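You operate a simulated robot arm through the tools that you are given. There is no shell and no other tool. Be economical: measure what you need, move in short steps, check, and stop when the job is done.

Carry out the task below with a simulated robot arm. There is one attempt and no reset: what you move stays moved.

## Task
Give the core with the blue cap two turns of tape.
Fine: stand it in the winder jaws, swing the tape arm on, turn the dial, swing the arm away and put the core back. Keep it upright; leave the other core untaped.
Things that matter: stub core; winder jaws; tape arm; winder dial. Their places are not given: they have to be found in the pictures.

The check looks at the end state, three seconds after you hand in, the way a careful person would. Anything else that was tipped, shoved, dropped, spilled or broken makes it a failure. A push-on lid holds only when it is set on centred and level and pressed home; a screw cap is set on level and turned clockwise until tight.

## Robot
A 6-joint arm with a two-finger parallel gripper, fixed in place. Base frame: the origin is at the foot of the arm, x ahead of it, y to its left, z up; the work surface is at about z = 0. Units: mm, degrees, N and s.
With the tool pointing down near the work surface it reaches from about 140 to 580 mm from the base axis. Its first joint turns from -66.0 to 66.0 degrees. Payload 2.1 kg.
Tool frame: the origin (TCP) lies between the finger pads and is the grasp point; the fingertips stand 30 mm ahead of it; z points along the fingers, y is the line along which they close. The gripper opens to 94 mm. The fingers are 28 mm wide and 10 mm thick; the gripper's body (50 by 96 mm) begins 55 mm behind the TCP.
Orientation is told as [roll, pitch, yaw] about the base's x, y, z axes, in that order, counted from this pose: with the fingers straight down and closing along the base's y, the tool's x points along the base's -x, its y along +y and its z along -z.

## Interface
- The arm moves only by the tool step_arm. Its argument "rows" is a list of rows, each a list of 7 numbers: the shift along the base's x, y, z in mm, then the turn, a rotation vector about the base's x, y, z in degrees, then the gripper command, from -1 (shut) to 1 (fully open), values between in proportion. In form: [[tx, ty, tz, ax, ay, az, grip], ...]. A call has 1 to 8 rows; each row shifts and turns the commanded pose from where the row before left it. Rows are played at 5 a second. More than 50 mm and 8.6 degrees between two rows, or a gripper value outside its range, and nothing of the call is played. Where a pose cannot be reached the arm comes as near as it can. A force on the tool above 90 N (or 10 N above the force at the start of the call, whichever is more), or a blocked arm, ends the call early, and 0.2 s more pass. Each finger travels about 72 mm/s and halts on what it meets, pressing with about 39 N; the grip force reading is that of the motor and also rises with nothing between the fingers. The clock runs only during rows and for 0.2 s after the last one: add rows that do not move to give the fingers time. It gives the time, the measured TCP pose, the force on the tool (base axes), the opening and the grip force at its end, in the units of the frame above (readings bear some noise).
- Cameras (640 x 400 px; columns grow to the right, rows downward): "scene" is fixed at [63.8, -355.7, 496.5]; the picture's right is [0.82, -0.57, 0.00], its down [-0.29, -0.42, -0.86] and it looks along [0.49, 0.71, -0.51] (base axes); focal length 214 px, centre (320, 200). "wrist" rides on the gripper at [-37, 0, -58] in the tool frame; the picture's right is [0.00, -1.00, 0.00], its down [0.97, 0.00, -0.24] and it looks along [0.24, 0.00, 0.97] (tool axes); focal length 218 px, centre (320, 200).
- capture(camera): a new picture of that camera. The clock stands still meanwhile.
- measure_at(camera, pixels): for up to 12 pixels [column, row] of the newest picture of that camera ("zoom" is the newest enlarged one), the place [x, y, z] in the base frame of the surface seen there, good to about 2 mm, but the place of the scene camera against the robot may be out by one fixed shift of up to 25 mm in any direction. The clock stands still meanwhile.
- inspect(camera, box): a new picture of the part [left, top, right, bottom] of that camera's present view, enlarged. The clock stands still meanwhile.
- finish_job(): hands the job in; it is judged then, once.

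Work in short steps. Measure before you move; look again where a grasp or a placing could have gone wrong, and mend it. You have 80 turns and 46 pictures in all, those below and enlarged ones among them. Open the gripper and draw the arm clear of the work before you hand the job in, unless the task says otherwise; then end with one line.

The tools are called by a JSON object that holds its "method" and its "body". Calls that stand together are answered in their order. step_arm: Moves the arm, as the interface text tells. Its arguments: {"type":"object","properties":{"rows":{"type":"array"}},"required":["rows"]} The other tools are called the same way: capture (camera) takes a picture; measure_at (camera, pixels) gives the place of the surface under pixels of a picture; inspect (camera, box) takes an enlarged picture of a part of a camera's view; finish_job () hands the job in.

At the start:

```text
t: 0.0
position: [234.0, 163.0, 460.7]
orientation: [-0.1, 0.0, 0.0]
ft_force: [-0.5, 0.7, 0.0]
opening: 93.9
finger_force: 0.2
```

scene: 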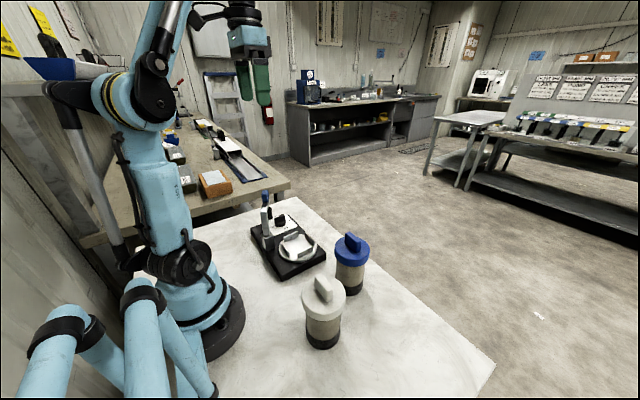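
wrist: 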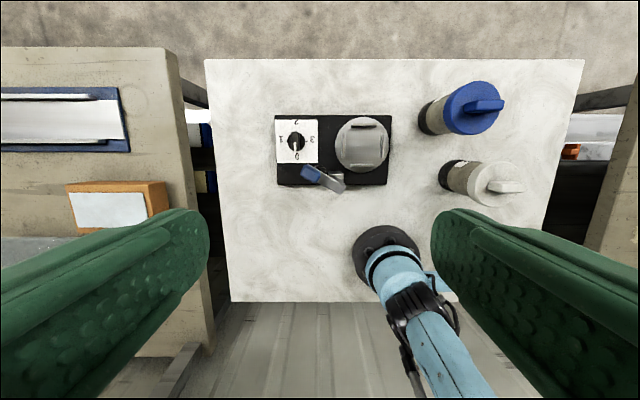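

The wrist view shows the winder at about (330,150), blue core at (470,108), white core at (490,180). I'll enlarge the winder and the cores.

{"method": "inspect", "body": {"camera": "wrist", "box": [260, 100, 420, 200]}}

{"method": "inspect", "body": {"camera": "scene", "box": [230, 180, 390, 360]}}

{"method": "measure_at", "body": {"camera": "wrist", "pixels": [[296, 150], [296, 140], [307, 172], [335, 182], [362, 145], [362, 125], [472, 106], [490, 104], [427, 118], [505, 186], [448, 175], [283, 180]]}}

```text
4.00 times, centred on (340, 150) of wrist
```

zoom: 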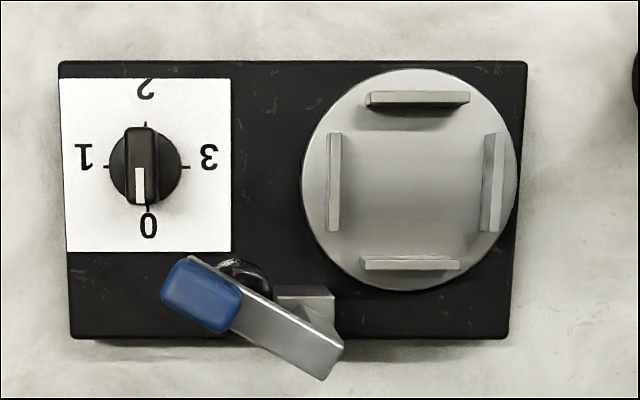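

```text
2.22 times, centred on (310, 270) of scene
```

zoom: 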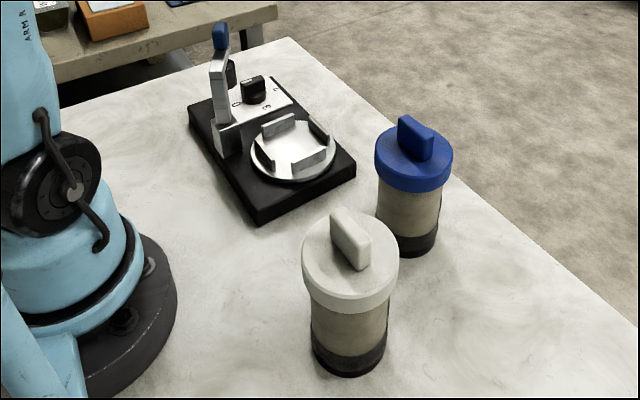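

```text
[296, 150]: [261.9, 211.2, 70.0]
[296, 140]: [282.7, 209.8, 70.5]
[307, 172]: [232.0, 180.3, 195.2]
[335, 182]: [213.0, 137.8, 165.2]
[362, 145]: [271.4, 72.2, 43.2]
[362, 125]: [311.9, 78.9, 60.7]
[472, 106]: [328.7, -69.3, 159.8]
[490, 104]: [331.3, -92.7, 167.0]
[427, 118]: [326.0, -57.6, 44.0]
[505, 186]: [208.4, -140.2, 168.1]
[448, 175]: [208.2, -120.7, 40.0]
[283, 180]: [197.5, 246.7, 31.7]
```

The tape arm's geometry is unclear; I zoom on it in the scene and measure core sizes.

{"method": "inspect", "body": {"camera": "scene", "box": [240, 180, 340, 285]}}

{"method": "measure_at", "body": {"camera": "zoom", "pixels": [[165, 100], [155, 140], [150, 200], [145, 270], [160, 300], [220, 175], [195, 165], [330, 360], [410, 280], [250, 220], [300, 290], [400, 370]]}}

{"method": "measure_at", "body": {"camera": "scene", "pixels": [[350, 240], [337, 253], [370, 252], [352, 265], [351, 285], [338, 280], [363, 280], [352, 294], [322, 289], [322, 320], [322, 335], [322, 349]]}}

```text
3.81 times, centred on (290, 232) of scene
```

zoom: 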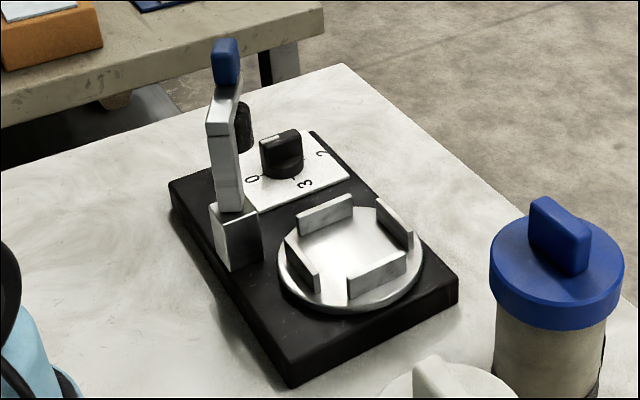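

```text
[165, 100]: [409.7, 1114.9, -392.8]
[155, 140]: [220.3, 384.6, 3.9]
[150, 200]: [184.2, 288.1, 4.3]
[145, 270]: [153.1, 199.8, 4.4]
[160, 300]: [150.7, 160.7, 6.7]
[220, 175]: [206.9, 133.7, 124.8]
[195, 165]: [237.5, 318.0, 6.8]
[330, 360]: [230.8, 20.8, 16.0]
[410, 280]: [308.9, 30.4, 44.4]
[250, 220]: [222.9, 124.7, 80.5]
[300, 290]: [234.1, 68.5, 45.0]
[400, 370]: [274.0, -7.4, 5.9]
```

```text
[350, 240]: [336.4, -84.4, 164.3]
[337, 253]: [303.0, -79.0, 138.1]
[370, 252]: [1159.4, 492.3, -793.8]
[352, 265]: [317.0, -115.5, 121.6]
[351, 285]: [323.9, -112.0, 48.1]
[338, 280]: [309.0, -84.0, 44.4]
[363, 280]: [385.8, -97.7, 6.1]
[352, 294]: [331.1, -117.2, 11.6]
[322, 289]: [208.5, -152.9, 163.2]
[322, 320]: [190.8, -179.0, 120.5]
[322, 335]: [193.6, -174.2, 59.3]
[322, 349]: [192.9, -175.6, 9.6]
```

The tape arm pivots on a post near (213,138), with a blue handle at about z 195. The dial pointer sits at 0. Both cores have a fin (stub) on top, running along y. I move above the blue core and yaw to -90 for a close look.

{"method": "step_arm", "body": {"rows": [[12, -30, -15, 0, 0, -8, 1], [12, -30, -15, 0, 0, -8, 1], [12, -30, -15, 0, 0, -8, 1], [12, -30, -15, 0, 0, -8, 1], [12, -30, -15, 0, 0, -8, 1], [12, -30, -15, 0, 0, -8, 1], [12, -30, -15, 0, 0, -8, 1], [12, -30, -15, 0, 0, -8, 1]]}}

{"method": "step_arm", "body": {"rows": [[0, -4, -10, 0, 0, -8.5, 1], [0, -4, -10, 0, 0, -8.5, 1], [0, 0, -10, 0, 0, -8.5, 1], [0, 0, 0, 0, 0, -0.5, 1]]}}

{"method": "capture", "body": {"camera": "wrist"}}

```text
t: 1.8
position: [332.6, -78.7, 339.5]
orientation: [0.1, 0.1, -64.1]
ft_force: [-0.3, -0.1, 0.6]
opening: 94.1
finger_force: 0.0
```

```text
t: 2.8
position: [331.3, -85.5, 309.7]
orientation: [0.0, -0.1, -90.1]
ft_force: [-0.2, -0.1, -0.1]
opening: 94.1
finger_force: 0.0
```

```text
40 pictures are left
```

wrist: 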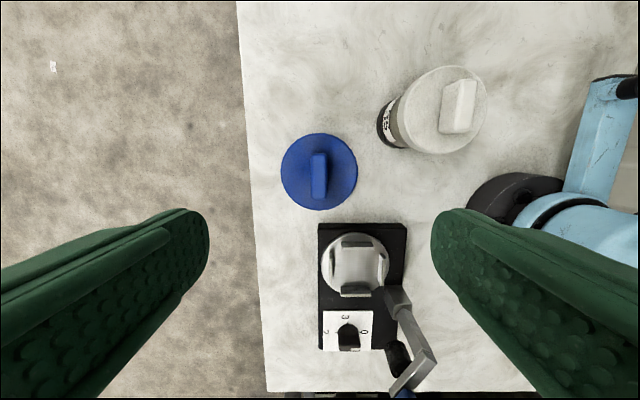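

Blue cap centred about (319,172), fin (312-327, 153-197). Measuring the fin, cap edges and the table.

{"method": "measure_at", "body": {"camera": "wrist", "pixels": [[319, 157], [319, 190], [314, 172], [325, 172], [284, 172], [354, 172], [319, 136], [319, 207], [280, 240], [340, 255], [379, 255], [360, 236]]}}

{"method": "inspect", "body": {"camera": "wrist", "box": [270, 120, 370, 220]}}

```text
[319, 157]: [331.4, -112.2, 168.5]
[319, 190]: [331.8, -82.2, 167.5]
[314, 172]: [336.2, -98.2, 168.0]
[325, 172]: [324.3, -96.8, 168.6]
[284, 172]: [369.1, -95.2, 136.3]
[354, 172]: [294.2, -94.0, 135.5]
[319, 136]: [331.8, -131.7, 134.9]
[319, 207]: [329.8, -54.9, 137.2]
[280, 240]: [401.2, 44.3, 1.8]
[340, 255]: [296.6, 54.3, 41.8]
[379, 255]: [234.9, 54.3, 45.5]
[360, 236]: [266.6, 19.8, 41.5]
```

```text
4.00 times, centred on (320, 170) of wrist
```

zoom: 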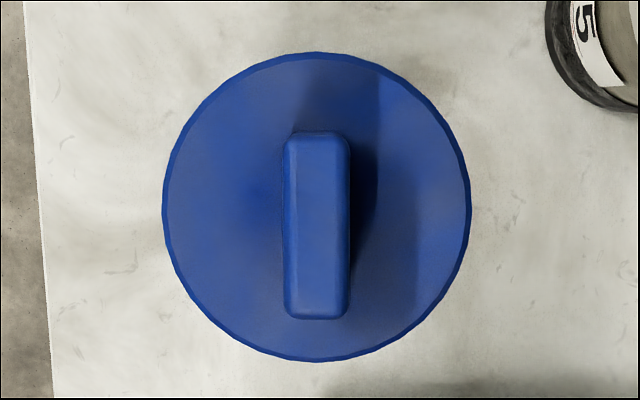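

Blue core: centre about (331,-94), cap top z 136, fin 15 wide along y and up to z 168. Before grasping I take a closer look at the winder from above.

{"method": "step_arm", "body": {"rows": [[-10, 30, 3, 0, 0, 0, 1], [-10, 30, 3, 0, 0, 0, 1], [-10, 30, 3, 0, 0, 0, 1], [-10, 30, 3, 0, 0, 0, 1], [-10, 30, 3, 0, 0, 0, 1], [-10, 30, 3, 0, 0, 0, 1], [0, 0, 0, 0, 0, 0, 1]]}}

{"method": "capture", "body": {"camera": "wrist"}}

{"method": "inspect", "body": {"camera": "wrist", "box": [240, 100, 440, 300]}}

```text
t: 4.4
position: [271.0, 95.9, 328.1]
orientation: [0.0, 0.1, -90.0]
ft_force: [0.2, 0.6, 0.2]
opening: 94.0
finger_force: 0.1
```

```text
38 pictures are left
```

wrist: 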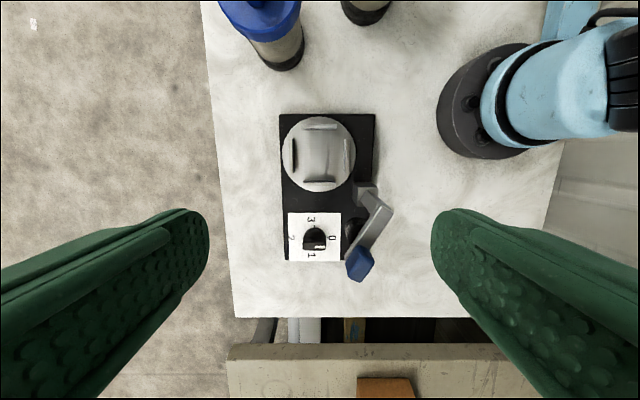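

```text
2.00 times, centred on (340, 200) of wrist
```

zoom: 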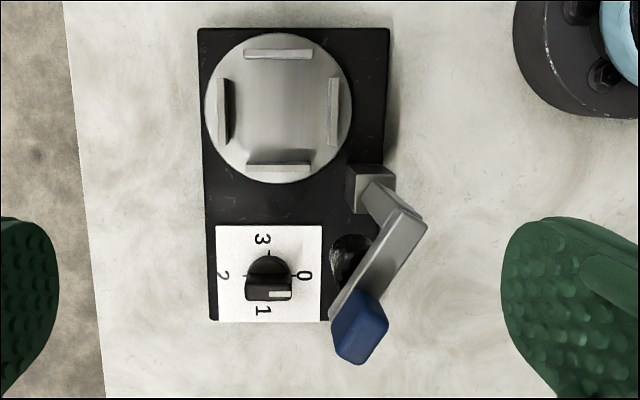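

Measuring jaws, arm post and end, blue handle, and dial knob from this closer view.

{"method": "measure_at", "body": {"camera": "zoom", "pixels": [[278, 53], [222, 110], [334, 110], [278, 168], [212, 108], [345, 108], [400, 218], [345, 300], [412, 232], [360, 320], [375, 345], [345, 345]]}}

{"method": "measure_at", "body": {"camera": "zoom", "pixels": [[268, 283], [248, 290], [288, 283], [268, 262], [262, 310], [348, 255], [348, 270], [372, 180], [362, 300], [380, 300], [205, 315], [278, 110]]}}

```text
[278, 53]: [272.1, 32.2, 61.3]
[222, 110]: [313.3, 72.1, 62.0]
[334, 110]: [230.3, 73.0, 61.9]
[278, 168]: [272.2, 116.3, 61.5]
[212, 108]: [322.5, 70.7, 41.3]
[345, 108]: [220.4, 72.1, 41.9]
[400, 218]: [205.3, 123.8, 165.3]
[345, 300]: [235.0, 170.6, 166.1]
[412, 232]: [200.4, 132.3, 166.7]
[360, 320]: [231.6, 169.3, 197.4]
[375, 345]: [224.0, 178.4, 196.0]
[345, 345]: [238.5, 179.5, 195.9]
```

```text
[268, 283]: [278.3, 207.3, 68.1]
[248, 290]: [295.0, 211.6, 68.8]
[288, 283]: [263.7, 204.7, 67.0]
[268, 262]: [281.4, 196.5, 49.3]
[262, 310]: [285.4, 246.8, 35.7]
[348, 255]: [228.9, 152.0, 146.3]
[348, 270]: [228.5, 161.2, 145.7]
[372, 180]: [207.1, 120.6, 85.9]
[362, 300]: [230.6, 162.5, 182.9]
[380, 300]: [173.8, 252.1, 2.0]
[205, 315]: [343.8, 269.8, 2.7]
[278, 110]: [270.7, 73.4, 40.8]
```

Jaw centre is (271.8,74), disc top z 41. The blue handle is at about (231,175), with the post pivot near (205,128). Now I go back over the blue core's fin, (331,-95).

{"method": "step_arm", "body": {"rows": [[10, -32, -5, 0, 0, 0, 1], [10, -32, -5, 0, 0, 0, 1], [10, -32, -5, 0, 0, 0, 1], [10, -32, -5, 0, 0, 0, 1], [10, -32, -5, 0, 0, 0, 0.2], [10.3, -31, -5, 0, 0, 0, -0.2], [0, 0, -25, 0, 0, 0, -0.2], [0, 0, -20, 0, 0, 0, -0.2]]}}

{"method": "step_arm", "body": {"rows": [[0, 0, -25, 0, 0, 0, -0.2], [0, 0, -25, 0, 0, 0, -0.2], [0, 0, -20, 0, 0, 0, -0.2], [0, 0, -13, 0, 0, 0, -0.2], [0, 0, 0, 0, 0, 0, -0.2]]}}

{"method": "capture", "body": {"camera": "wrist"}}

```text
t: 6.2
position: [330.5, -95.4, 254.7]
orientation: [0.0, 0.0, -90.0]
ft_force: [-0.7, -0.3, 0.3]
opening: 37.7
finger_force: 0.1
```

```text
t: 7.4
position: [331.9, -98.4, 170.5]
orientation: [0.0, 0.0, -90.1]
ft_force: [-0.3, 0.1, -0.5]
opening: 37.5
finger_force: 0.0
```

```text
36 pictures are left
```

wrist: 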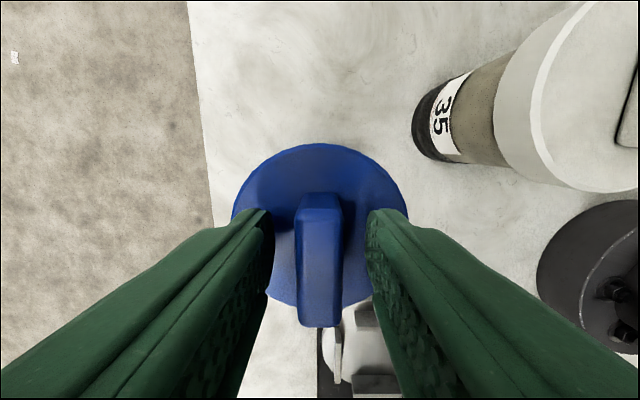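

The fingers straddle the fin. I nudge y by +3, close, and lift 4 mm to see whether the whole core comes.

{"method": "step_arm", "body": {"rows": [[0, 3, 0, 0, 0, 0, -0.2], [0, 0, 0, 0, 0, 0, -1], [0, 0, 0, 0, 0, 0, -1], [0, 0, 0, 0, 0, 0, -1]]}}

{"method": "step_arm", "body": {"rows": [[0, 0, 2, 0, 0, 0, -1], [0, 0, 2, 0, 0, 0, -1], [0, 0, 2, 0, 0, 0, -1], [0, 0, 0, 0, 0, 0, -1]]}}

{"method": "inspect", "body": {"camera": "scene", "box": [290, 200, 410, 320]}}

```text
t: 8.4
position: [330.4, -92.9, 172.0]
orientation: [0.0, 0.0, -89.8]
ft_force: [5.4, 0.2, 15.3]
opening: 14.5
finger_force: 39.4
```

```text
t: 9.4
position: [330.6, -92.2, 177.0]
orientation: [-0.1, 0.0, -90.0]
ft_force: [-0.6, 0.1, -6.9]
opening: 14.4
finger_force: 39.2
```

```text
3.33 times, centred on (350, 260) of scene
```

zoom: 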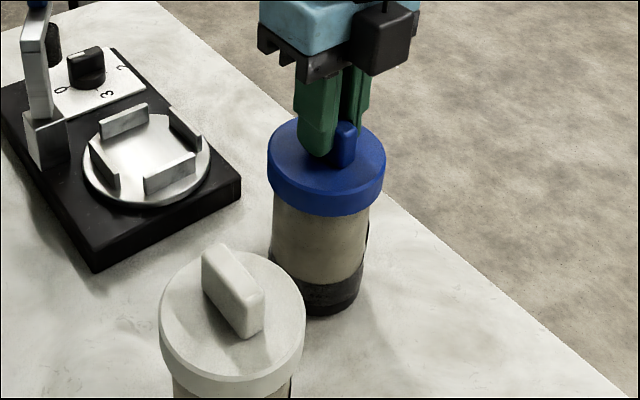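

The tool carries about 7 N, so the whole core is hanging. I lift it, look, then travel to above the jaws.

{"method": "step_arm", "body": {"rows": [[0, 0, 20, 0, 0, 0, -1], [0, 0, 20, 0, 0, 0, -1], [0, 0, 20, 0, 0, 0, -1], [0, 0, 20, 0, 0, 0, -1], [0, 0, 0, 0, 0, 0, -1]]}}

{"method": "step_arm", "body": {"rows": [[-8, 24, 0, 0, 0, 0, -1], [-8, 24, 0, 0, 0, 0, -1], [-8, 24, 0, 0, 0, 0, -1], [-8, 24, 0, 0, 0, 0, -1], [-9, 24, 0, 0, 0, 0, -1], [-9, 24, 0, 0, 0, 0, -1], [-9, 23, 0, 0, 0, 0, -1], [0, 0, 0, 0, 0, 0, -1]]}}

{"method": "capture", "body": {"camera": "scene"}}

{"method": "capture", "body": {"camera": "wrist"}}

```text
t: 10.6
position: [330.8, -94.2, 256.2]
orientation: [0.0, 0.0, -90.0]
ft_force: [0.6, -0.1, -5.8]
opening: 14.5
finger_force: 38.6
```

```text
t: 12.4
position: [272.4, 74.3, 257.1]
orientation: [0.0, 0.0, -90.0]
ft_force: [-1.2, -0.5, -6.7]
opening: 14.7
finger_force: 38.9
```

```text
34 pictures are left
```

scene: 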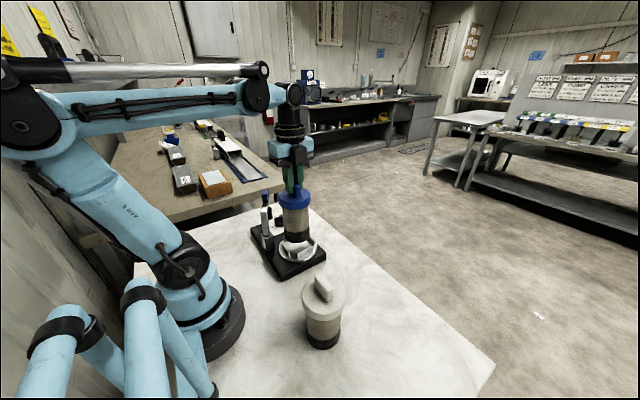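

```text
33 pictures are left
```

wrist: 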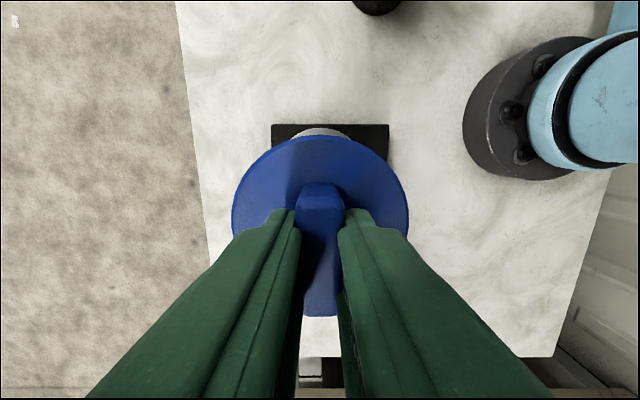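

The core hangs over the jaws upright. I check the cap's real centre against TCP before lowering.

{"method": "measure_at", "body": {"camera": "wrist", "pixels": [[320, 138], [235, 210], [405, 210], [320, 195], [258, 155], [382, 155]]}}

{"method": "inspect", "body": {"camera": "scene", "box": [240, 180, 340, 280]}}

```text
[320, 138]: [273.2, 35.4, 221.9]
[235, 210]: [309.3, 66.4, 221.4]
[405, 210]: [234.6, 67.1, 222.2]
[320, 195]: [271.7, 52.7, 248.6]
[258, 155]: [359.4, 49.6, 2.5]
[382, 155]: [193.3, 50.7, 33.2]
```

```text
4.00 times, centred on (290, 230) of scene
```

zoom: 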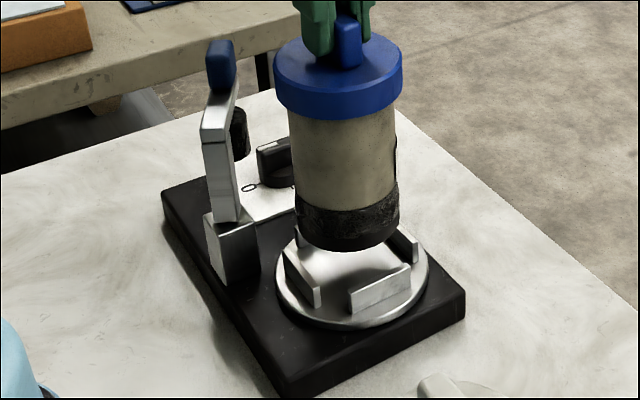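

Cap centre (272,74) matches the jaw centre, so I lower it, gently over the last part.

{"method": "step_arm", "body": {"rows": [[0, 0, -12, 0, 0, 0, -1], [0, 0, -10, 0, 0, 0, -1], [0, 0, -8, 0, 0, 0, -1], [0, 0, -6, 0, 0, 0, -1], [0, 0, -5, 0, 0, 0, -1], [0, 0, 0, 0, 0, 0, -1]]}}

{"method": "step_arm", "body": {"rows": [[0, 0, -2, 0, 0, 0, -1], [0, 0, -1, 0, 0, 0, -1], [0, 0, -1, 0, 0, 0, -1], [0, 0, -1, 0, 0, 0, -1], [0, 0, 0, 0, 0, 0, -1]]}}

{"method": "inspect", "body": {"camera": "scene", "box": [240, 180, 340, 280]}}

```text
t: 13.8
position: [271.7, 74.1, 214.8]
orientation: [0.0, 0.0, -90.0]
ft_force: [-0.5, 0.7, -6.7]
opening: 14.5
finger_force: 39.3
```

```text
t: 15.0
position: [271.6, 73.0, 211.1]
orientation: [-0.1, 0.1, -90.0]
ft_force: [-3.7, -0.2, 32.8]
opening: 14.4
finger_force: 38.5
```

```text
4.00 times, centred on (290, 230) of scene
```

zoom: 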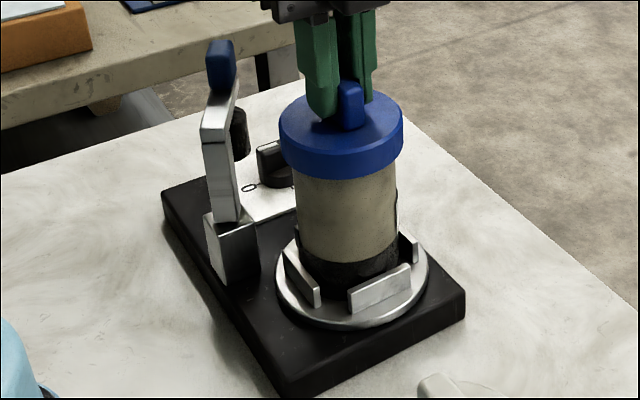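

Seated: force 33 N up, base inside the jaws. I open a bit and rise.

{"method": "step_arm", "body": {"rows": [[0, 0, 1, 0, 0, 0, -0.6], [0, 0, 0, 0, 0, 0, -0.3], [0, 0, 0, 0, 0, 0, -0.3], [0, 0, 15, 0, 0, 0, -0.3], [0, 0, 25, 0, 0, 0, -0.3], [0, 0, 35, 0, 0, 0, -0.3], [0, 0, 0, 0, 0, 0, -0.3]]}}

{"method": "step_arm", "body": {"rows": [[-5, 15, 6, 0, 0, 8.5, 0], [-5, 15, 5, 0, 0, 8.5, 0], [-5, 10, 5, 0, 0, 8.5, 0], [-5, 10, 0, 0, 0, 8.5, 0], [-5, 10, 0, 0, 0, 8.5, 0], [-5, 10, 0, 0, 0, 8.5, 0], [-5, 5, 0, 0, 0, 8.5, 0], [-5, 5, 0, 0, 0, 8.5, 0]]}}

{"method": "step_arm", "body": {"rows": [[0, 0, 0, 0, 0, 8.5, 0], [0, 0, 0, 0, 0, 8.5, 0], [0, 0, 0, 0, 0, 8.5, 0], [0, 0, 0, 0, 0, 8.5, 0], [0, 0, 0, 0, 0, 8.5, 0], [0, 0, 0, 0, 0, 8.5, 0], [0, 0, 0, 0, 0, 8.5, 0], [0, 0, 0, 0, 0, 8.5, 0]]}}

{"method": "capture", "body": {"camera": "wrist"}}

```text
t: 16.6
position: [270.9, 72.4, 285.5]
orientation: [-0.1, 0.0, -90.0]
ft_force: [-0.5, 0.9, 0.3]
opening: 32.8
finger_force: 0.0
```

```text
t: 18.4
position: [231.6, 153.5, 302.3]
orientation: [0.0, 0.0, -21.8]
ft_force: [-0.1, -0.3, 0.8]
opening: 47.3
finger_force: 0.1
```

```text
t: 20.2
position: [231.4, 154.9, 302.2]
orientation: [-0.1, 0.0, 46.3]
ft_force: [-0.4, 0.5, 0.0]
opening: 46.8
finger_force: 0.1
```

```text
30 pictures are left
```

wrist: 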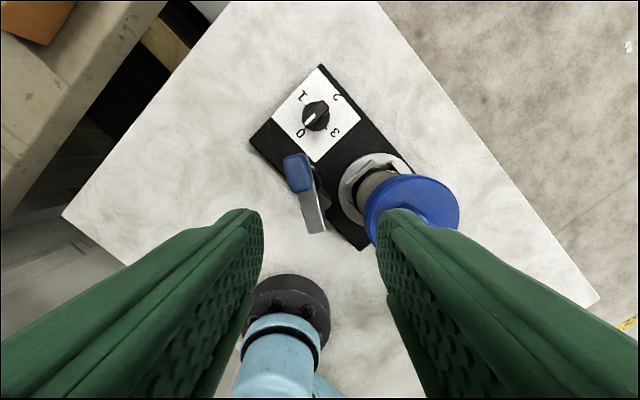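

{"method": "inspect", "body": {"camera": "wrist", "box": [260, 140, 360, 240]}}

{"method": "measure_at", "body": {"camera": "zoom", "pixels": [[115, 80], [180, 70], [135, 190], [195, 180], [155, 130], [175, 370], [255, 355], [215, 370], [160, 240], [210, 225], [200, 310], [265, 190]]}}

```text
4.00 times, centred on (310, 190) of wrist
```

zoom: 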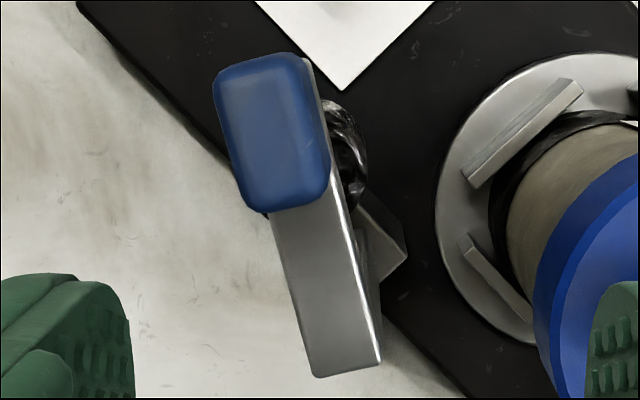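

```text
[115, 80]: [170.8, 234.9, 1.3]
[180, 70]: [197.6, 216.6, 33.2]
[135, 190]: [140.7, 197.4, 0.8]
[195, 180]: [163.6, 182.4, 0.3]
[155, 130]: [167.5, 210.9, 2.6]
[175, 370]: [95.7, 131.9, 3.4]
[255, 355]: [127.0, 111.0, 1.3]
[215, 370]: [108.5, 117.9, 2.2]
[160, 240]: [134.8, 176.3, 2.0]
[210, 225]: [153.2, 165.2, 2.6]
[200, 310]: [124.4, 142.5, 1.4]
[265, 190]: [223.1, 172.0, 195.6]
```

Those pixels missed the arm; I re-measure using the zoomed picture's actual pixel positions.

{"method": "measure_at", "body": {"camera": "zoom", "pixels": [[230, 90], [292, 68], [255, 195], [315, 185], [270, 125], [318, 368], [372, 358], [345, 365], [290, 260], [345, 260], [350, 180], [390, 255]]}}

```text
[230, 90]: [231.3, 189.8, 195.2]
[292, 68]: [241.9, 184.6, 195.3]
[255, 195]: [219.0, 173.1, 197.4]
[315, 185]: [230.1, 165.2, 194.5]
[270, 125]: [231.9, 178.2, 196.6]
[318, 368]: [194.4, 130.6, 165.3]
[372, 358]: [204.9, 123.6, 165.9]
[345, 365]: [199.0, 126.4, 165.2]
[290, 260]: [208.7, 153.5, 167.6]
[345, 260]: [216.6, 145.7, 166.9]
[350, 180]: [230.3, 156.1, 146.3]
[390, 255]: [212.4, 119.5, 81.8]
```

Blue handle centre (230.6,178.2), about 15 wide, arm direction about 58°. I align yaw 58 and lower with the fingers about 30 mm apart around it.

{"method": "step_arm", "body": {"rows": [[-0.5, 12, 0, 0, 0, 6, -0.35], [-0.3, 11.3, -10, 0, 0, 5.7, -0.35], [0, 0, -20, 0, 0, 0, -0.35], [0, 0, -20, 0, 0, 0, -0.35], [0, 0, -15, 0, 0, 0, -0.35], [0, 0, 0, 0, 0, 0, -0.35]]}}

{"method": "capture", "body": {"camera": "wrist"}}

```text
t: 21.6
position: [231.4, 178.7, 237.8]
orientation: [0.0, 0.0, 57.8]
ft_force: [0.8, 0.0, -0.1]
opening: 30.7
finger_force: 0.1
```

```text
28 pictures are left
```

wrist: 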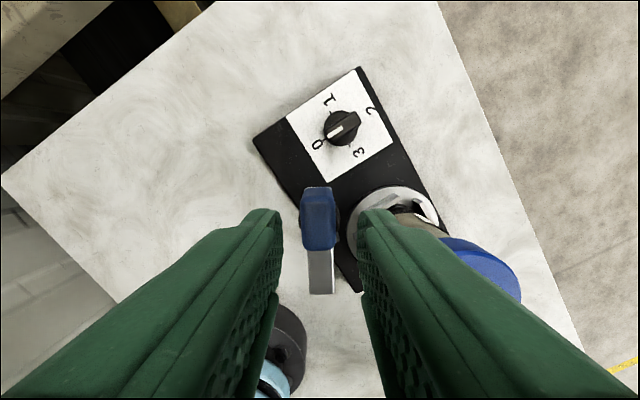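

Handle is centred between the fingers (320,215). I lower to z 206 and narrow to a loose cage.

{"method": "step_arm", "body": {"rows": [[0, 0, -16, 0, 0, 0, -0.35], [0, 0, -16, 0, 0, 0, -0.35], [0, 0, 0, 0, 0, 0, -0.58], [0, 0, 0, 0, 0, 0, -0.58]]}}

{"method": "inspect", "body": {"camera": "wrist", "box": [220, 150, 420, 320]}}

```text
t: 22.6
position: [230.7, 177.1, 206.4]
orientation: [0.0, 0.0, 57.7]
ft_force: [0.0, 1.3, 0.0]
opening: 20.3
finger_force: 0.2
```

```text
2.35 times, centred on (320, 235) of wrist
```

zoom: 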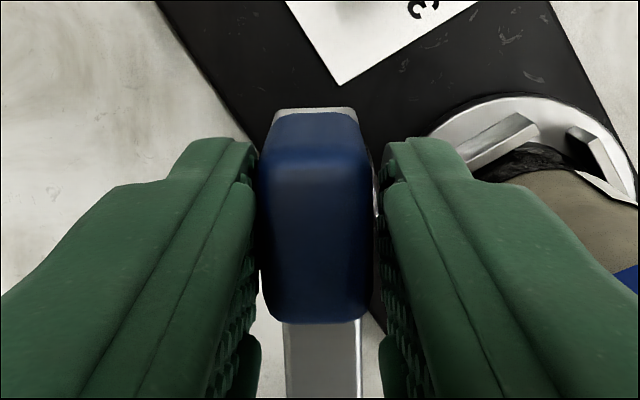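

Caged with slack. I start swinging the arm clockwise (toward +x, then the core) along its arc, 32° first.

{"method": "step_arm", "body": {"rows": [[6.3, -4.0, 0, 0, 0, -8, -0.58], [5.7, -4.9, 0, 0, 0, -8, -0.58], [5.0, -5.6, 0, 0, 0, -8, -0.58], [4.1, -6.2, 0, 0, 0, -8, -0.58], [0, 0, 0, 0, 0, 0, -0.58]]}}

{"method": "capture", "body": {"camera": "wrist"}}

```text
t: 23.8
position: [251.4, 156.4, 204.7]
orientation: [0.0, 0.0, 25.6]
ft_force: [-1.1, 0.2, 0.2]
opening: 19.7
finger_force: 0.0
```

```text
26 pictures are left
```

wrist: 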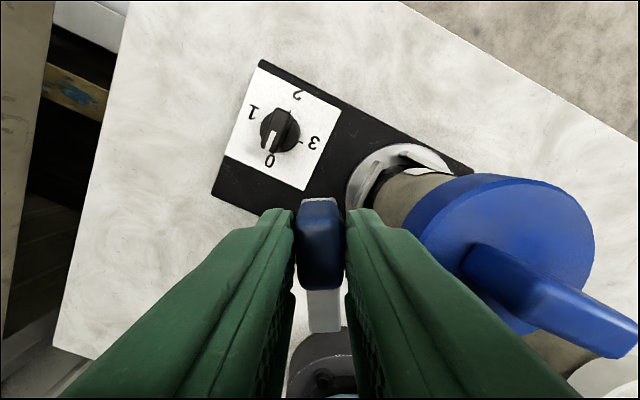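

The arm follows well. Continuing, raising 4 mm so the leading fingertip clears the cap.

{"method": "step_arm", "body": {"rows": [[3.2, -6.8, 2, 0, 0, -8, -0.58], [2.2, -7.2, 2, 0, 0, -8, -0.58], [1.3, -7.3, 1, 0, 0, -8, -0.58], [0, 0, 0, 0, 0, 0, -0.58]]}}

{"method": "capture", "body": {"camera": "wrist"}}

{"method": "inspect", "body": {"camera": "scene", "box": [240, 180, 340, 280]}}

```text
t: 24.8
position: [257.8, 134.2, 210.8]
orientation: [0.0, 0.0, 1.6]
ft_force: [-0.8, 0.6, 0.9]
opening: 19.7
finger_force: 0.2
```

```text
25 pictures are left
```

wrist: 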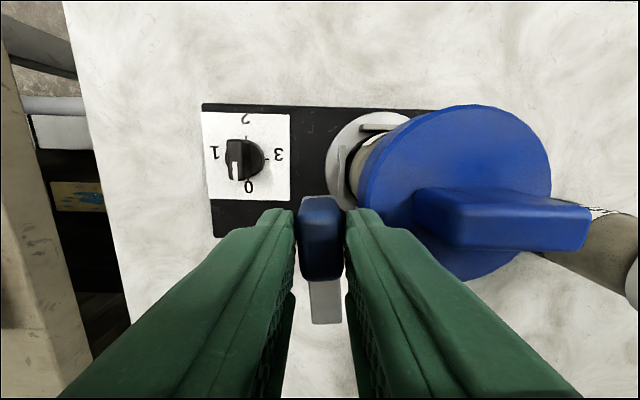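

```text
4.00 times, centred on (290, 230) of scene
```

zoom: 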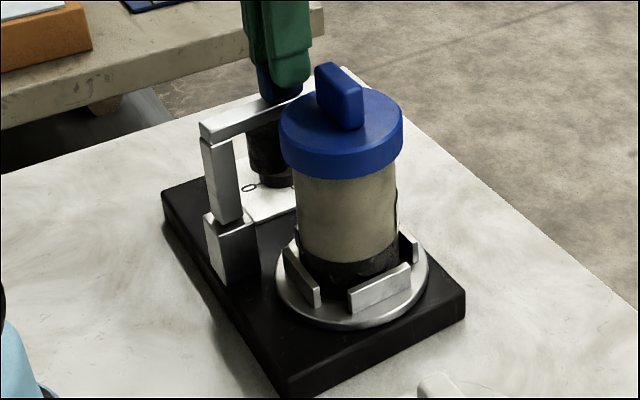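

The tape roll is nearing the core body. Continuing in 4° steps, watching the force.

{"method": "step_arm", "body": {"rows": [[0.2, -3.7, 0, 0, 0, -4, -0.58], [0, -3.8, 0, 0, 0, -4, -0.58], [0, 0, 0, 0, 0, 0, -0.58]]}}

{"method": "capture", "body": {"camera": "wrist"}}

```text
t: 25.6
position: [259.3, 129.2, 210.3]
orientation: [0.2, 0.1, -6.3]
ft_force: [0.0, 20.2, 2.3]
opening: 31.5
finger_force: 10.6
```

```text
23 pictures are left
```

wrist: 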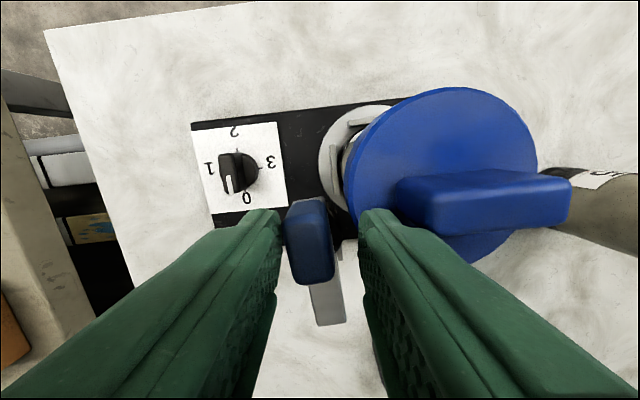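

The handle has stopped: 20 N, and the trailing finger is pushed back. I check the contact in the scene.

{"method": "inspect", "body": {"camera": "scene", "box": [250, 185, 330, 265]}}

{"method": "measure_at", "body": {"camera": "wrist", "pixels": [[290, 210], [322, 205], [300, 270], [330, 270], [318, 320], [340, 318], [440, 92], [535, 160], [365, 150], [438, 258]]}}

```text
5.00 times, centred on (290, 225) of scene
```

zoom: 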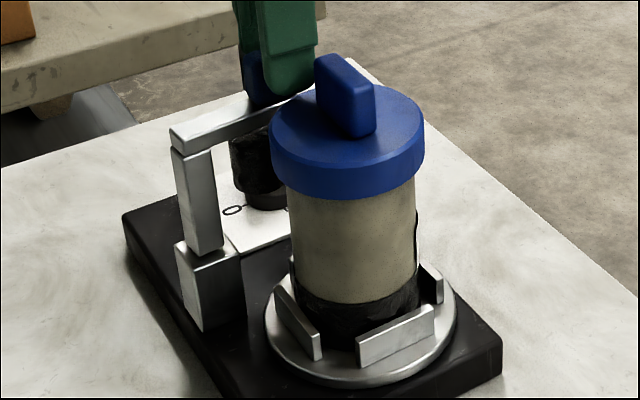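

```text
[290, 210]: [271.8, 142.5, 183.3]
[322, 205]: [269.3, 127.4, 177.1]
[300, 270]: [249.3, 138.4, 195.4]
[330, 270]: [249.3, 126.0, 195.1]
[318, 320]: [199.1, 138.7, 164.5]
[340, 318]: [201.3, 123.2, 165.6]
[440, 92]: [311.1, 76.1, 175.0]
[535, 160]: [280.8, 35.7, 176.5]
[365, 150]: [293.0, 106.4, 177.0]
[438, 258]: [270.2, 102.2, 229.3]
```

The arm is stopped at about 2°. I measure the roll and its gap to the core body.

{"method": "measure_at", "body": {"camera": "zoom", "pixels": [[235, 150], [250, 150], [265, 150], [240, 180], [262, 185], [262, 200], [290, 230], [300, 250], [350, 250], [272, 140], [300, 185], [285, 180]]}}

{"method": "step_arm", "body": {"rows": [[0, 5, 0, 0, 0, 4, -0.4], [0, 0, 20, 0, 0, 0, -0.4], [0, 10, 30, 0, 0, 0, -0.4], [0, 20, 30, 0, 0, 0, -0.4], [0, 20, 10, 0, 0, 0, -0.4], [-10, 20, 0, 0, 0, 0, -0.4], [0, 0, 0, 0, 0, 0, -0.4]]}}

{"method": "capture", "body": {"camera": "wrist"}}

```text
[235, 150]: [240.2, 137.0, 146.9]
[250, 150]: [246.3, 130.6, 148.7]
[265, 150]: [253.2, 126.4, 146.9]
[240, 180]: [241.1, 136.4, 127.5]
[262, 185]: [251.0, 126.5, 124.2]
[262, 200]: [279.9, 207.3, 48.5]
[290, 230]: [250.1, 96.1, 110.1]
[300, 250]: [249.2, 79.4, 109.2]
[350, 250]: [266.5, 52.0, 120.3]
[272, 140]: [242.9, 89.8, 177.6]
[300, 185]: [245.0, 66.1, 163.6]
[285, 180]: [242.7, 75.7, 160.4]
```

```text
t: 27.2
position: [247.7, 201.6, 300.6]
orientation: [0.0, 0.0, -2.3]
ft_force: [-0.3, -0.5, -0.5]
opening: 28.1
finger_force: 0.0
```

```text
21 pictures are left
```

wrist: 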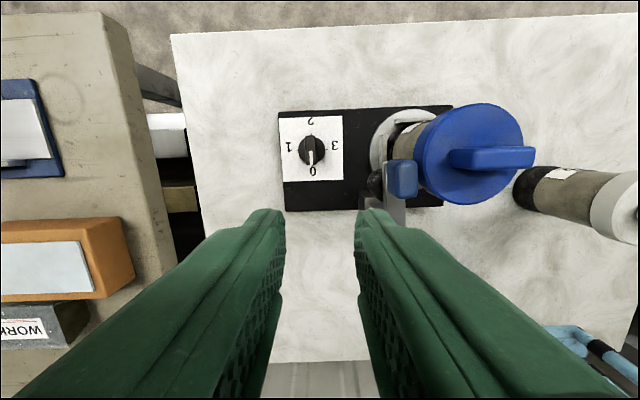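

Zooming on the arm/core contact from this new angle.

{"method": "inspect", "body": {"camera": "wrist", "box": [340, 90, 460, 210]}}

{"method": "measure_at", "body": {"camera": "wrist", "pixels": [[388, 165], [415, 162], [392, 195], [415, 195], [385, 203], [403, 207], [392, 155], [372, 178], [374, 188], [430, 150], [312, 150], [312, 140]]}}

```text
3.33 times, centred on (400, 150) of wrist
```

zoom: 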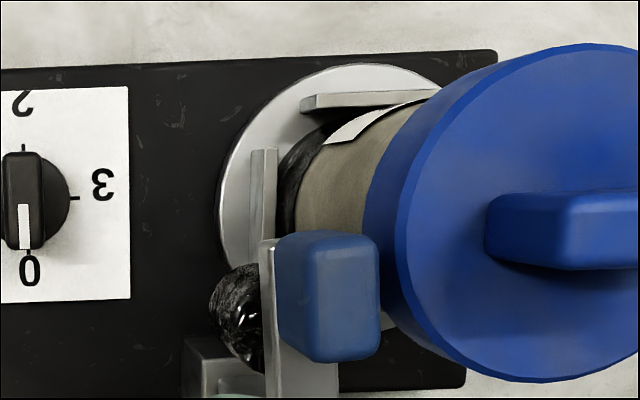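

```text
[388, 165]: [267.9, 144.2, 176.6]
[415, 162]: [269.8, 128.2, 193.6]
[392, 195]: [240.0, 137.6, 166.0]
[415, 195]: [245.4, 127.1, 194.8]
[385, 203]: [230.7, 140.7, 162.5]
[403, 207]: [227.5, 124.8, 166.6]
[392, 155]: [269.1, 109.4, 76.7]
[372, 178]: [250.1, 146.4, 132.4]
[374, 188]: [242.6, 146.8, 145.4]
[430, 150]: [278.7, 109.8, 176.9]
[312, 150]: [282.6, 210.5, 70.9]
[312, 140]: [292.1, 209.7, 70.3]
```

I estimate roughly 10 mm between roll and body, so I need a view straight down into the gap to tell if it's a hinge stop. Placing the camera above it.

{"method": "step_arm", "body": {"rows": [[-8, -20, 0, 0, 0, 2.3, -0.4], [-8, -21, 0, 0, 0, 0, -0.4], [-7, -21, 0, 0, 0, 0, -0.4], [-7, -21, -20, 0, 0, 0, -0.4], [0, 0, 0, 0, 0, 0, -0.4]]}}

{"method": "capture", "body": {"camera": "wrist"}}

```text
t: 28.4
position: [217.6, 119.9, 282.0]
orientation: [0.0, 0.0, 0.0]
ft_force: [0.0, 0.1, -0.2]
opening: 28.0
finger_force: 0.0
```

```text
19 pictures are left
```

wrist: 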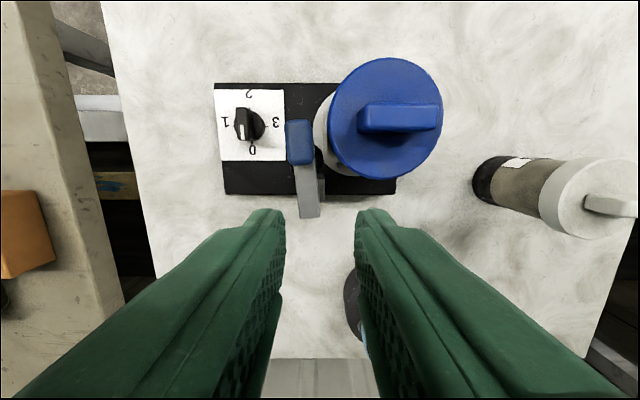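

{"method": "inspect", "body": {"camera": "wrist", "box": [270, 100, 390, 220]}}

{"method": "measure_at", "body": {"camera": "zoom", "pixels": [[165, 255], [165, 180], [185, 200], [185, 220], [175, 280], [200, 230], [230, 230], [150, 350], [120, 330], [250, 320], [105, 140], [140, 80]]}}

```text
3.33 times, centred on (330, 160) of wrist
```

zoom: 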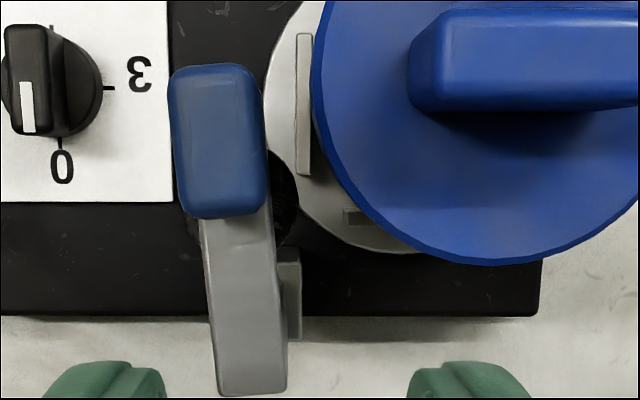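

```text
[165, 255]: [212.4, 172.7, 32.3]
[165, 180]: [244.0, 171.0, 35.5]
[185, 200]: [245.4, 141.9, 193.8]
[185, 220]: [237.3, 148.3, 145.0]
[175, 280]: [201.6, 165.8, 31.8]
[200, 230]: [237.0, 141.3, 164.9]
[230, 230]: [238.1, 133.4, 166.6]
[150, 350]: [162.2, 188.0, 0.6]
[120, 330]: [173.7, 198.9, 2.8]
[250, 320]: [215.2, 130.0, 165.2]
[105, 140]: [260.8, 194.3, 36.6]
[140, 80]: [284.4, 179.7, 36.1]
```

The arm is at about +5° and the roll is visibly short of the core. I'll push the handle from its trailing side with closed fingers to see whether it is a stop.

{"method": "step_arm", "body": {"rows": [[10, 15, 0, 0, 0, 0, -1], [15, 15, 0, 0, 0, 0, -1], [15, 12, -20, 0, 0, 0, -1], [0, 0, -25, 0, 0, 0, -1], [0, 0, -25, 0, 0, 0, -1], [0, 0, -6, 0, 0, 0, -1], [0, 0, 0, 0, 0, 0, -1]]}}

{"method": "step_arm", "body": {"rows": [[0, -2, 0, 0, 0, 0, -1], [0, -2, 0, 0, 0, 0, -1], [0, -2, 0, 0, 0, 0, -1], [0, -2, 0, 0, 0, 0, -1], [0, -2, 0, 0, 0, 0, -1], [0, -2, 0, 0, 0, 0, -1], [0, -2, 0, 0, 0, 0, -1], [0, -2, 0, 0, 0, 0, -1]]}}

```text
t: 30.0
position: [257.8, 161.7, 206.0]
orientation: [0.0, 0.1, 0.1]
ft_force: [0.8, 0.2, 0.2]
opening: 0.0
finger_force: 32.7
```

```text
t: 31.8
position: [258.8, 144.0, 203.6]
orientation: [-0.1, 0.1, 0.0]
ft_force: [0.6, 11.1, -1.0]
opening: 0.0
finger_force: 33.1
```

It moved: the trailing face is now near y 134. I keep pushing gently.

{"method": "step_arm", "body": {"rows": [[0, -2, 0, 0, 0, 0, -1], [0, -2, 0, 0, 0, 0, -1], [0, 0, 0, 0, 0, 0, -1]]}}

{"method": "inspect", "body": {"camera": "scene", "box": [250, 185, 330, 265]}}

{"method": "capture", "body": {"camera": "wrist"}}

```text
t: 32.6
position: [258.7, 142.8, 205.9]
orientation: [0.0, -0.1, -0.1]
ft_force: [1.1, 13.6, 0.5]
opening: 0.0
finger_force: 32.8
```

```text
5.00 times, centred on (290, 225) of scene
```

zoom: 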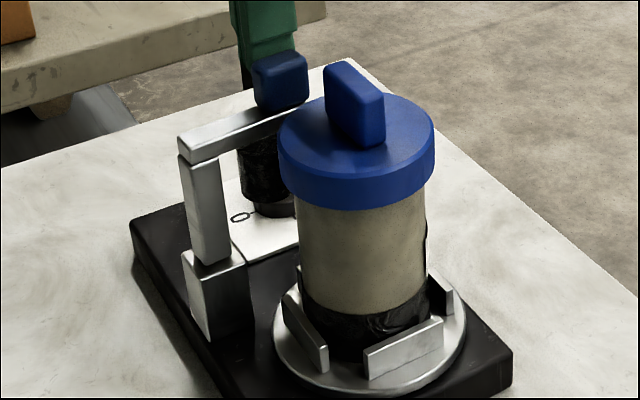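

```text
16 pictures are left
```

wrist: 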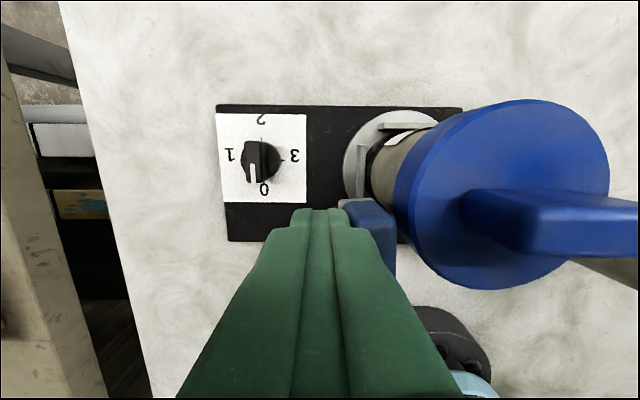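

The winder base seems to have slid a few mm toward -y under this push, so the arm is at its stop. I back off, rise, and measure winder and dial again.

{"method": "step_arm", "body": {"rows": [[0, 8, 0, 0, 0, 0, -1], [0, 10, 20, 0, 0, 0, -0.5], [0, 10, 25, 0, 0, 0, -0.3], [0, 10, 25, 0, 0, 0, -0.3], [-5, 10, 0, 0, 0, 0, -0.3], [0, 0, 0, 0, 0, 0, -0.3]]}}

{"method": "capture", "body": {"camera": "wrist"}}

{"method": "inspect", "body": {"camera": "wrist", "box": [280, 100, 440, 230]}}

```text
t: 34.0
position: [254.6, 188.4, 275.6]
orientation: [0.1, 0.0, 0.0]
ft_force: [0.1, -0.6, -0.2]
opening: 32.9
finger_force: 0.0
```

```text
15 pictures are left
```

wrist: 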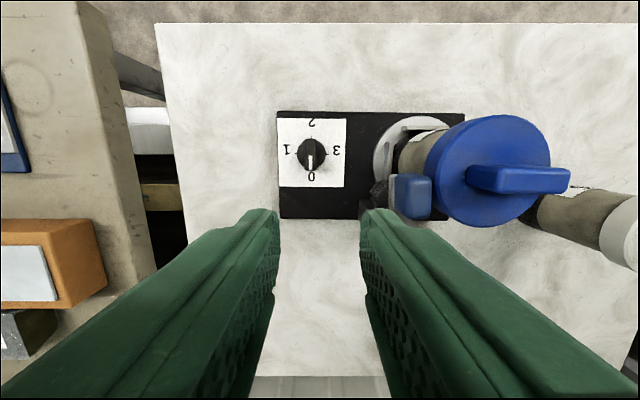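

```text
3.08 times, centred on (360, 165) of wrist
```

zoom: 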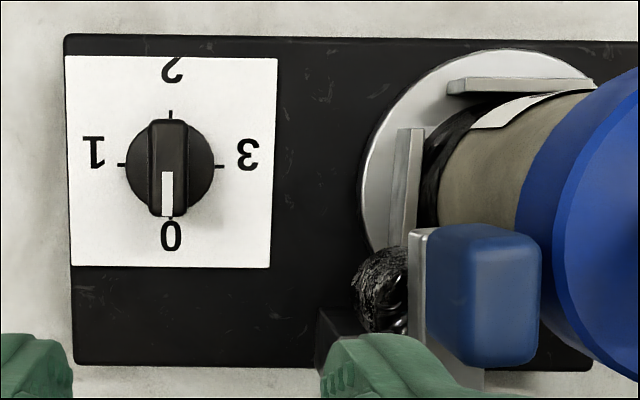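

Measuring the base edges, knob and handle.

{"method": "measure_at", "body": {"camera": "zoom", "pixels": [[72, 60], [78, 355], [300, 42], [595, 45], [152, 125], [185, 125], [153, 205], [168, 165], [500, 82], [408, 160], [440, 240], [525, 350]]}}

{"method": "measure_at", "body": {"camera": "wrist", "pixels": [[396, 190], [400, 178], [428, 180], [430, 212], [400, 212], [438, 170], [495, 118], [549, 160], [498, 222], [376, 185]]}}

```text
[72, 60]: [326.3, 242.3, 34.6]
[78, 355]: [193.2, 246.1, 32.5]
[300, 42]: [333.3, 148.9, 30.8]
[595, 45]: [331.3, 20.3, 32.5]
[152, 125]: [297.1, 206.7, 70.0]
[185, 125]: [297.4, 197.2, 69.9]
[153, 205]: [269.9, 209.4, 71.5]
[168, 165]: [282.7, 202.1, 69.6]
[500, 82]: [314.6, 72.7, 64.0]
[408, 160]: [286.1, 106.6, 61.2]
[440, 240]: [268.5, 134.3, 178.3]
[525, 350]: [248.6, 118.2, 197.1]
```

```text
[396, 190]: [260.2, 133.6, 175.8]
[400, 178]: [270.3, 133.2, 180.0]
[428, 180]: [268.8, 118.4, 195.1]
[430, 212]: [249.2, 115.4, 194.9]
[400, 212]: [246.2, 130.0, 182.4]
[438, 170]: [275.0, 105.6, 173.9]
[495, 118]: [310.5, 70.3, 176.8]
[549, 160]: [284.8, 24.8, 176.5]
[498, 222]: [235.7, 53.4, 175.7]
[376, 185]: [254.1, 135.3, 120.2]
```

The core is still upright and the arm is against its stop. The dial knob bar is centred at (283,203), top z 70, along x. I go above it at yaw 0 with a 33 mm opening and descend.

{"method": "step_arm", "body": {"rows": [[14, 7, -20, 0, 0, 0, -0.3], [14, 7.6, -25, 0, 0, 0, -0.3], [0, 0, -30, 0, 0, 0, -0.3], [0, 0, -30, 0, 0, 0, -0.3], [0, 0, -30, 0, 0, 0, -0.3], [0, 0, -20, 0, 0, 0, -0.3], [0, 0, 0, 0, 0, 0, -0.3]]}}

{"method": "capture", "body": {"camera": "wrist"}}

```text
t: 35.6
position: [283.4, 204.6, 120.1]
orientation: [-0.1, 0.1, -0.1]
ft_force: [0.6, 0.4, -0.4]
opening: 32.7
finger_force: 0.1
```

```text
13 pictures are left
```

wrist: 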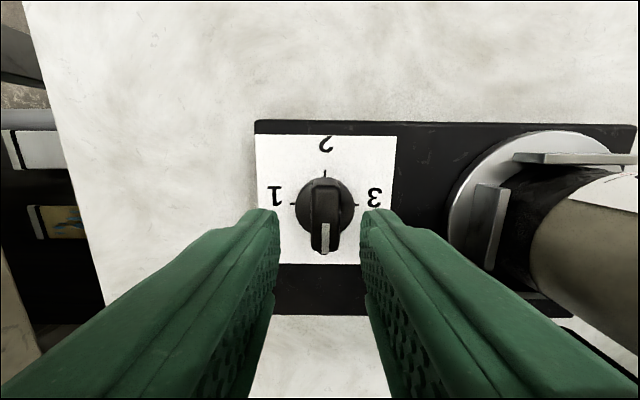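

Knob bar sits about 2 mm right of centre (324); I shift y -1.8, descend to z 83 and grip.

{"method": "step_arm", "body": {"rows": [[0, -1.8, -15, 0, 0, 0, -0.3], [0, 0, -12, 0, 0, 0, -0.3], [0, 0, -10, 0, 0, 0, -0.3], [0, 0, 0, 0, 0, 0, -1], [0, 0, 0, 0, 0, 0, -1], [0, 0, 0, 0, 0, 0, -1]]}}

{"method": "step_arm", "body": {"rows": [[0, 0, 0, 0, 0, -6, -1], [0, 0, 0, 0, 0, -6, -1], [0, 0, 0, 0, 0, -6, -1], [0, 0, 0, 0, 0, -6, -1], [0, 0, 0, 0, 0, -6, -1], [0, 0, 0, 0, 0, 0, -1]]}}

{"method": "capture", "body": {"camera": "wrist"}}

```text
t: 37.0
position: [281.0, 203.0, 82.5]
orientation: [0.0, 0.0, -0.1]
ft_force: [-1.2, -13.0, 2.7]
opening: 15.6
finger_force: 38.9
```

```text
t: 38.4
position: [282.0, 201.8, 82.9]
orientation: [-0.1, -0.3, -30.1]
ft_force: [1.3, -21.1, 22.5]
opening: 16.0
finger_force: 38.5
```

```text
12 pictures are left
```

wrist: 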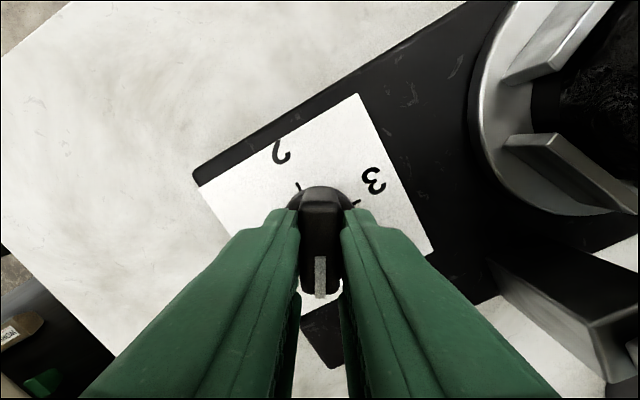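

Knob turns with the fingers, pointer going 0 toward 1. Side force is 21 N, so I ease y by -1.5 and continue the clockwise turning.

{"method": "step_arm", "body": {"rows": [[0, -1.5, 0, 0, 0, 0, -1], [0, 0, 0, 0, 0, -8, -1], [0, 0, 0, 0, 0, -8, -1], [0, 0, 0, 0, 0, -8, -1], [0, 0, 0, 0, 0, -8, -1], [0, 0, 0, 0, 0, -8, -1], [0, 0, 0, 0, 0, -8, -1], [0, 0, 0, 0, 0, -8, -1]]}}

{"method": "step_arm", "body": {"rows": [[0, 0, 0, 0, 0, -8, -1], [0, 0, 0, 0, 0, -8, -1], [0, 0, 0, 0, 0, -8, -1], [0, 0, 0, 0, 0, -8, -1], [0, 0, 0, 0, 0, 0, -1]]}}

{"method": "capture", "body": {"camera": "wrist"}}

```text
t: 40.2
position: [281.2, 202.1, 81.4]
orientation: [0.0, 0.2, -86.1]
ft_force: [6.5, 4.4, -0.2]
opening: 15.8
finger_force: 38.6
```

```text
t: 41.4
position: [281.5, 201.0, 81.8]
orientation: [-0.2, 0.2, -118.0]
ft_force: [-3.3, 18.1, -0.5]
opening: 15.8
finger_force: 38.7
```

```text
11 pictures are left
```

wrist: 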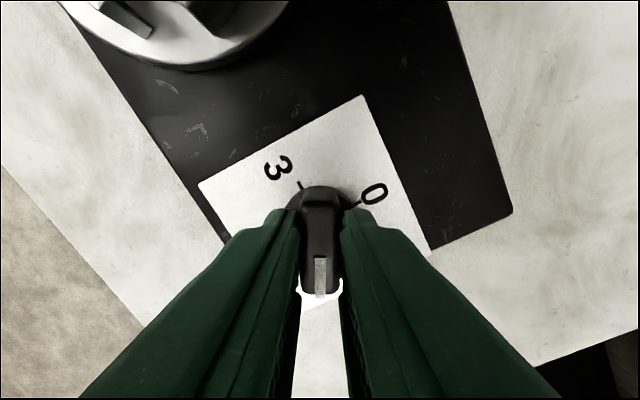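

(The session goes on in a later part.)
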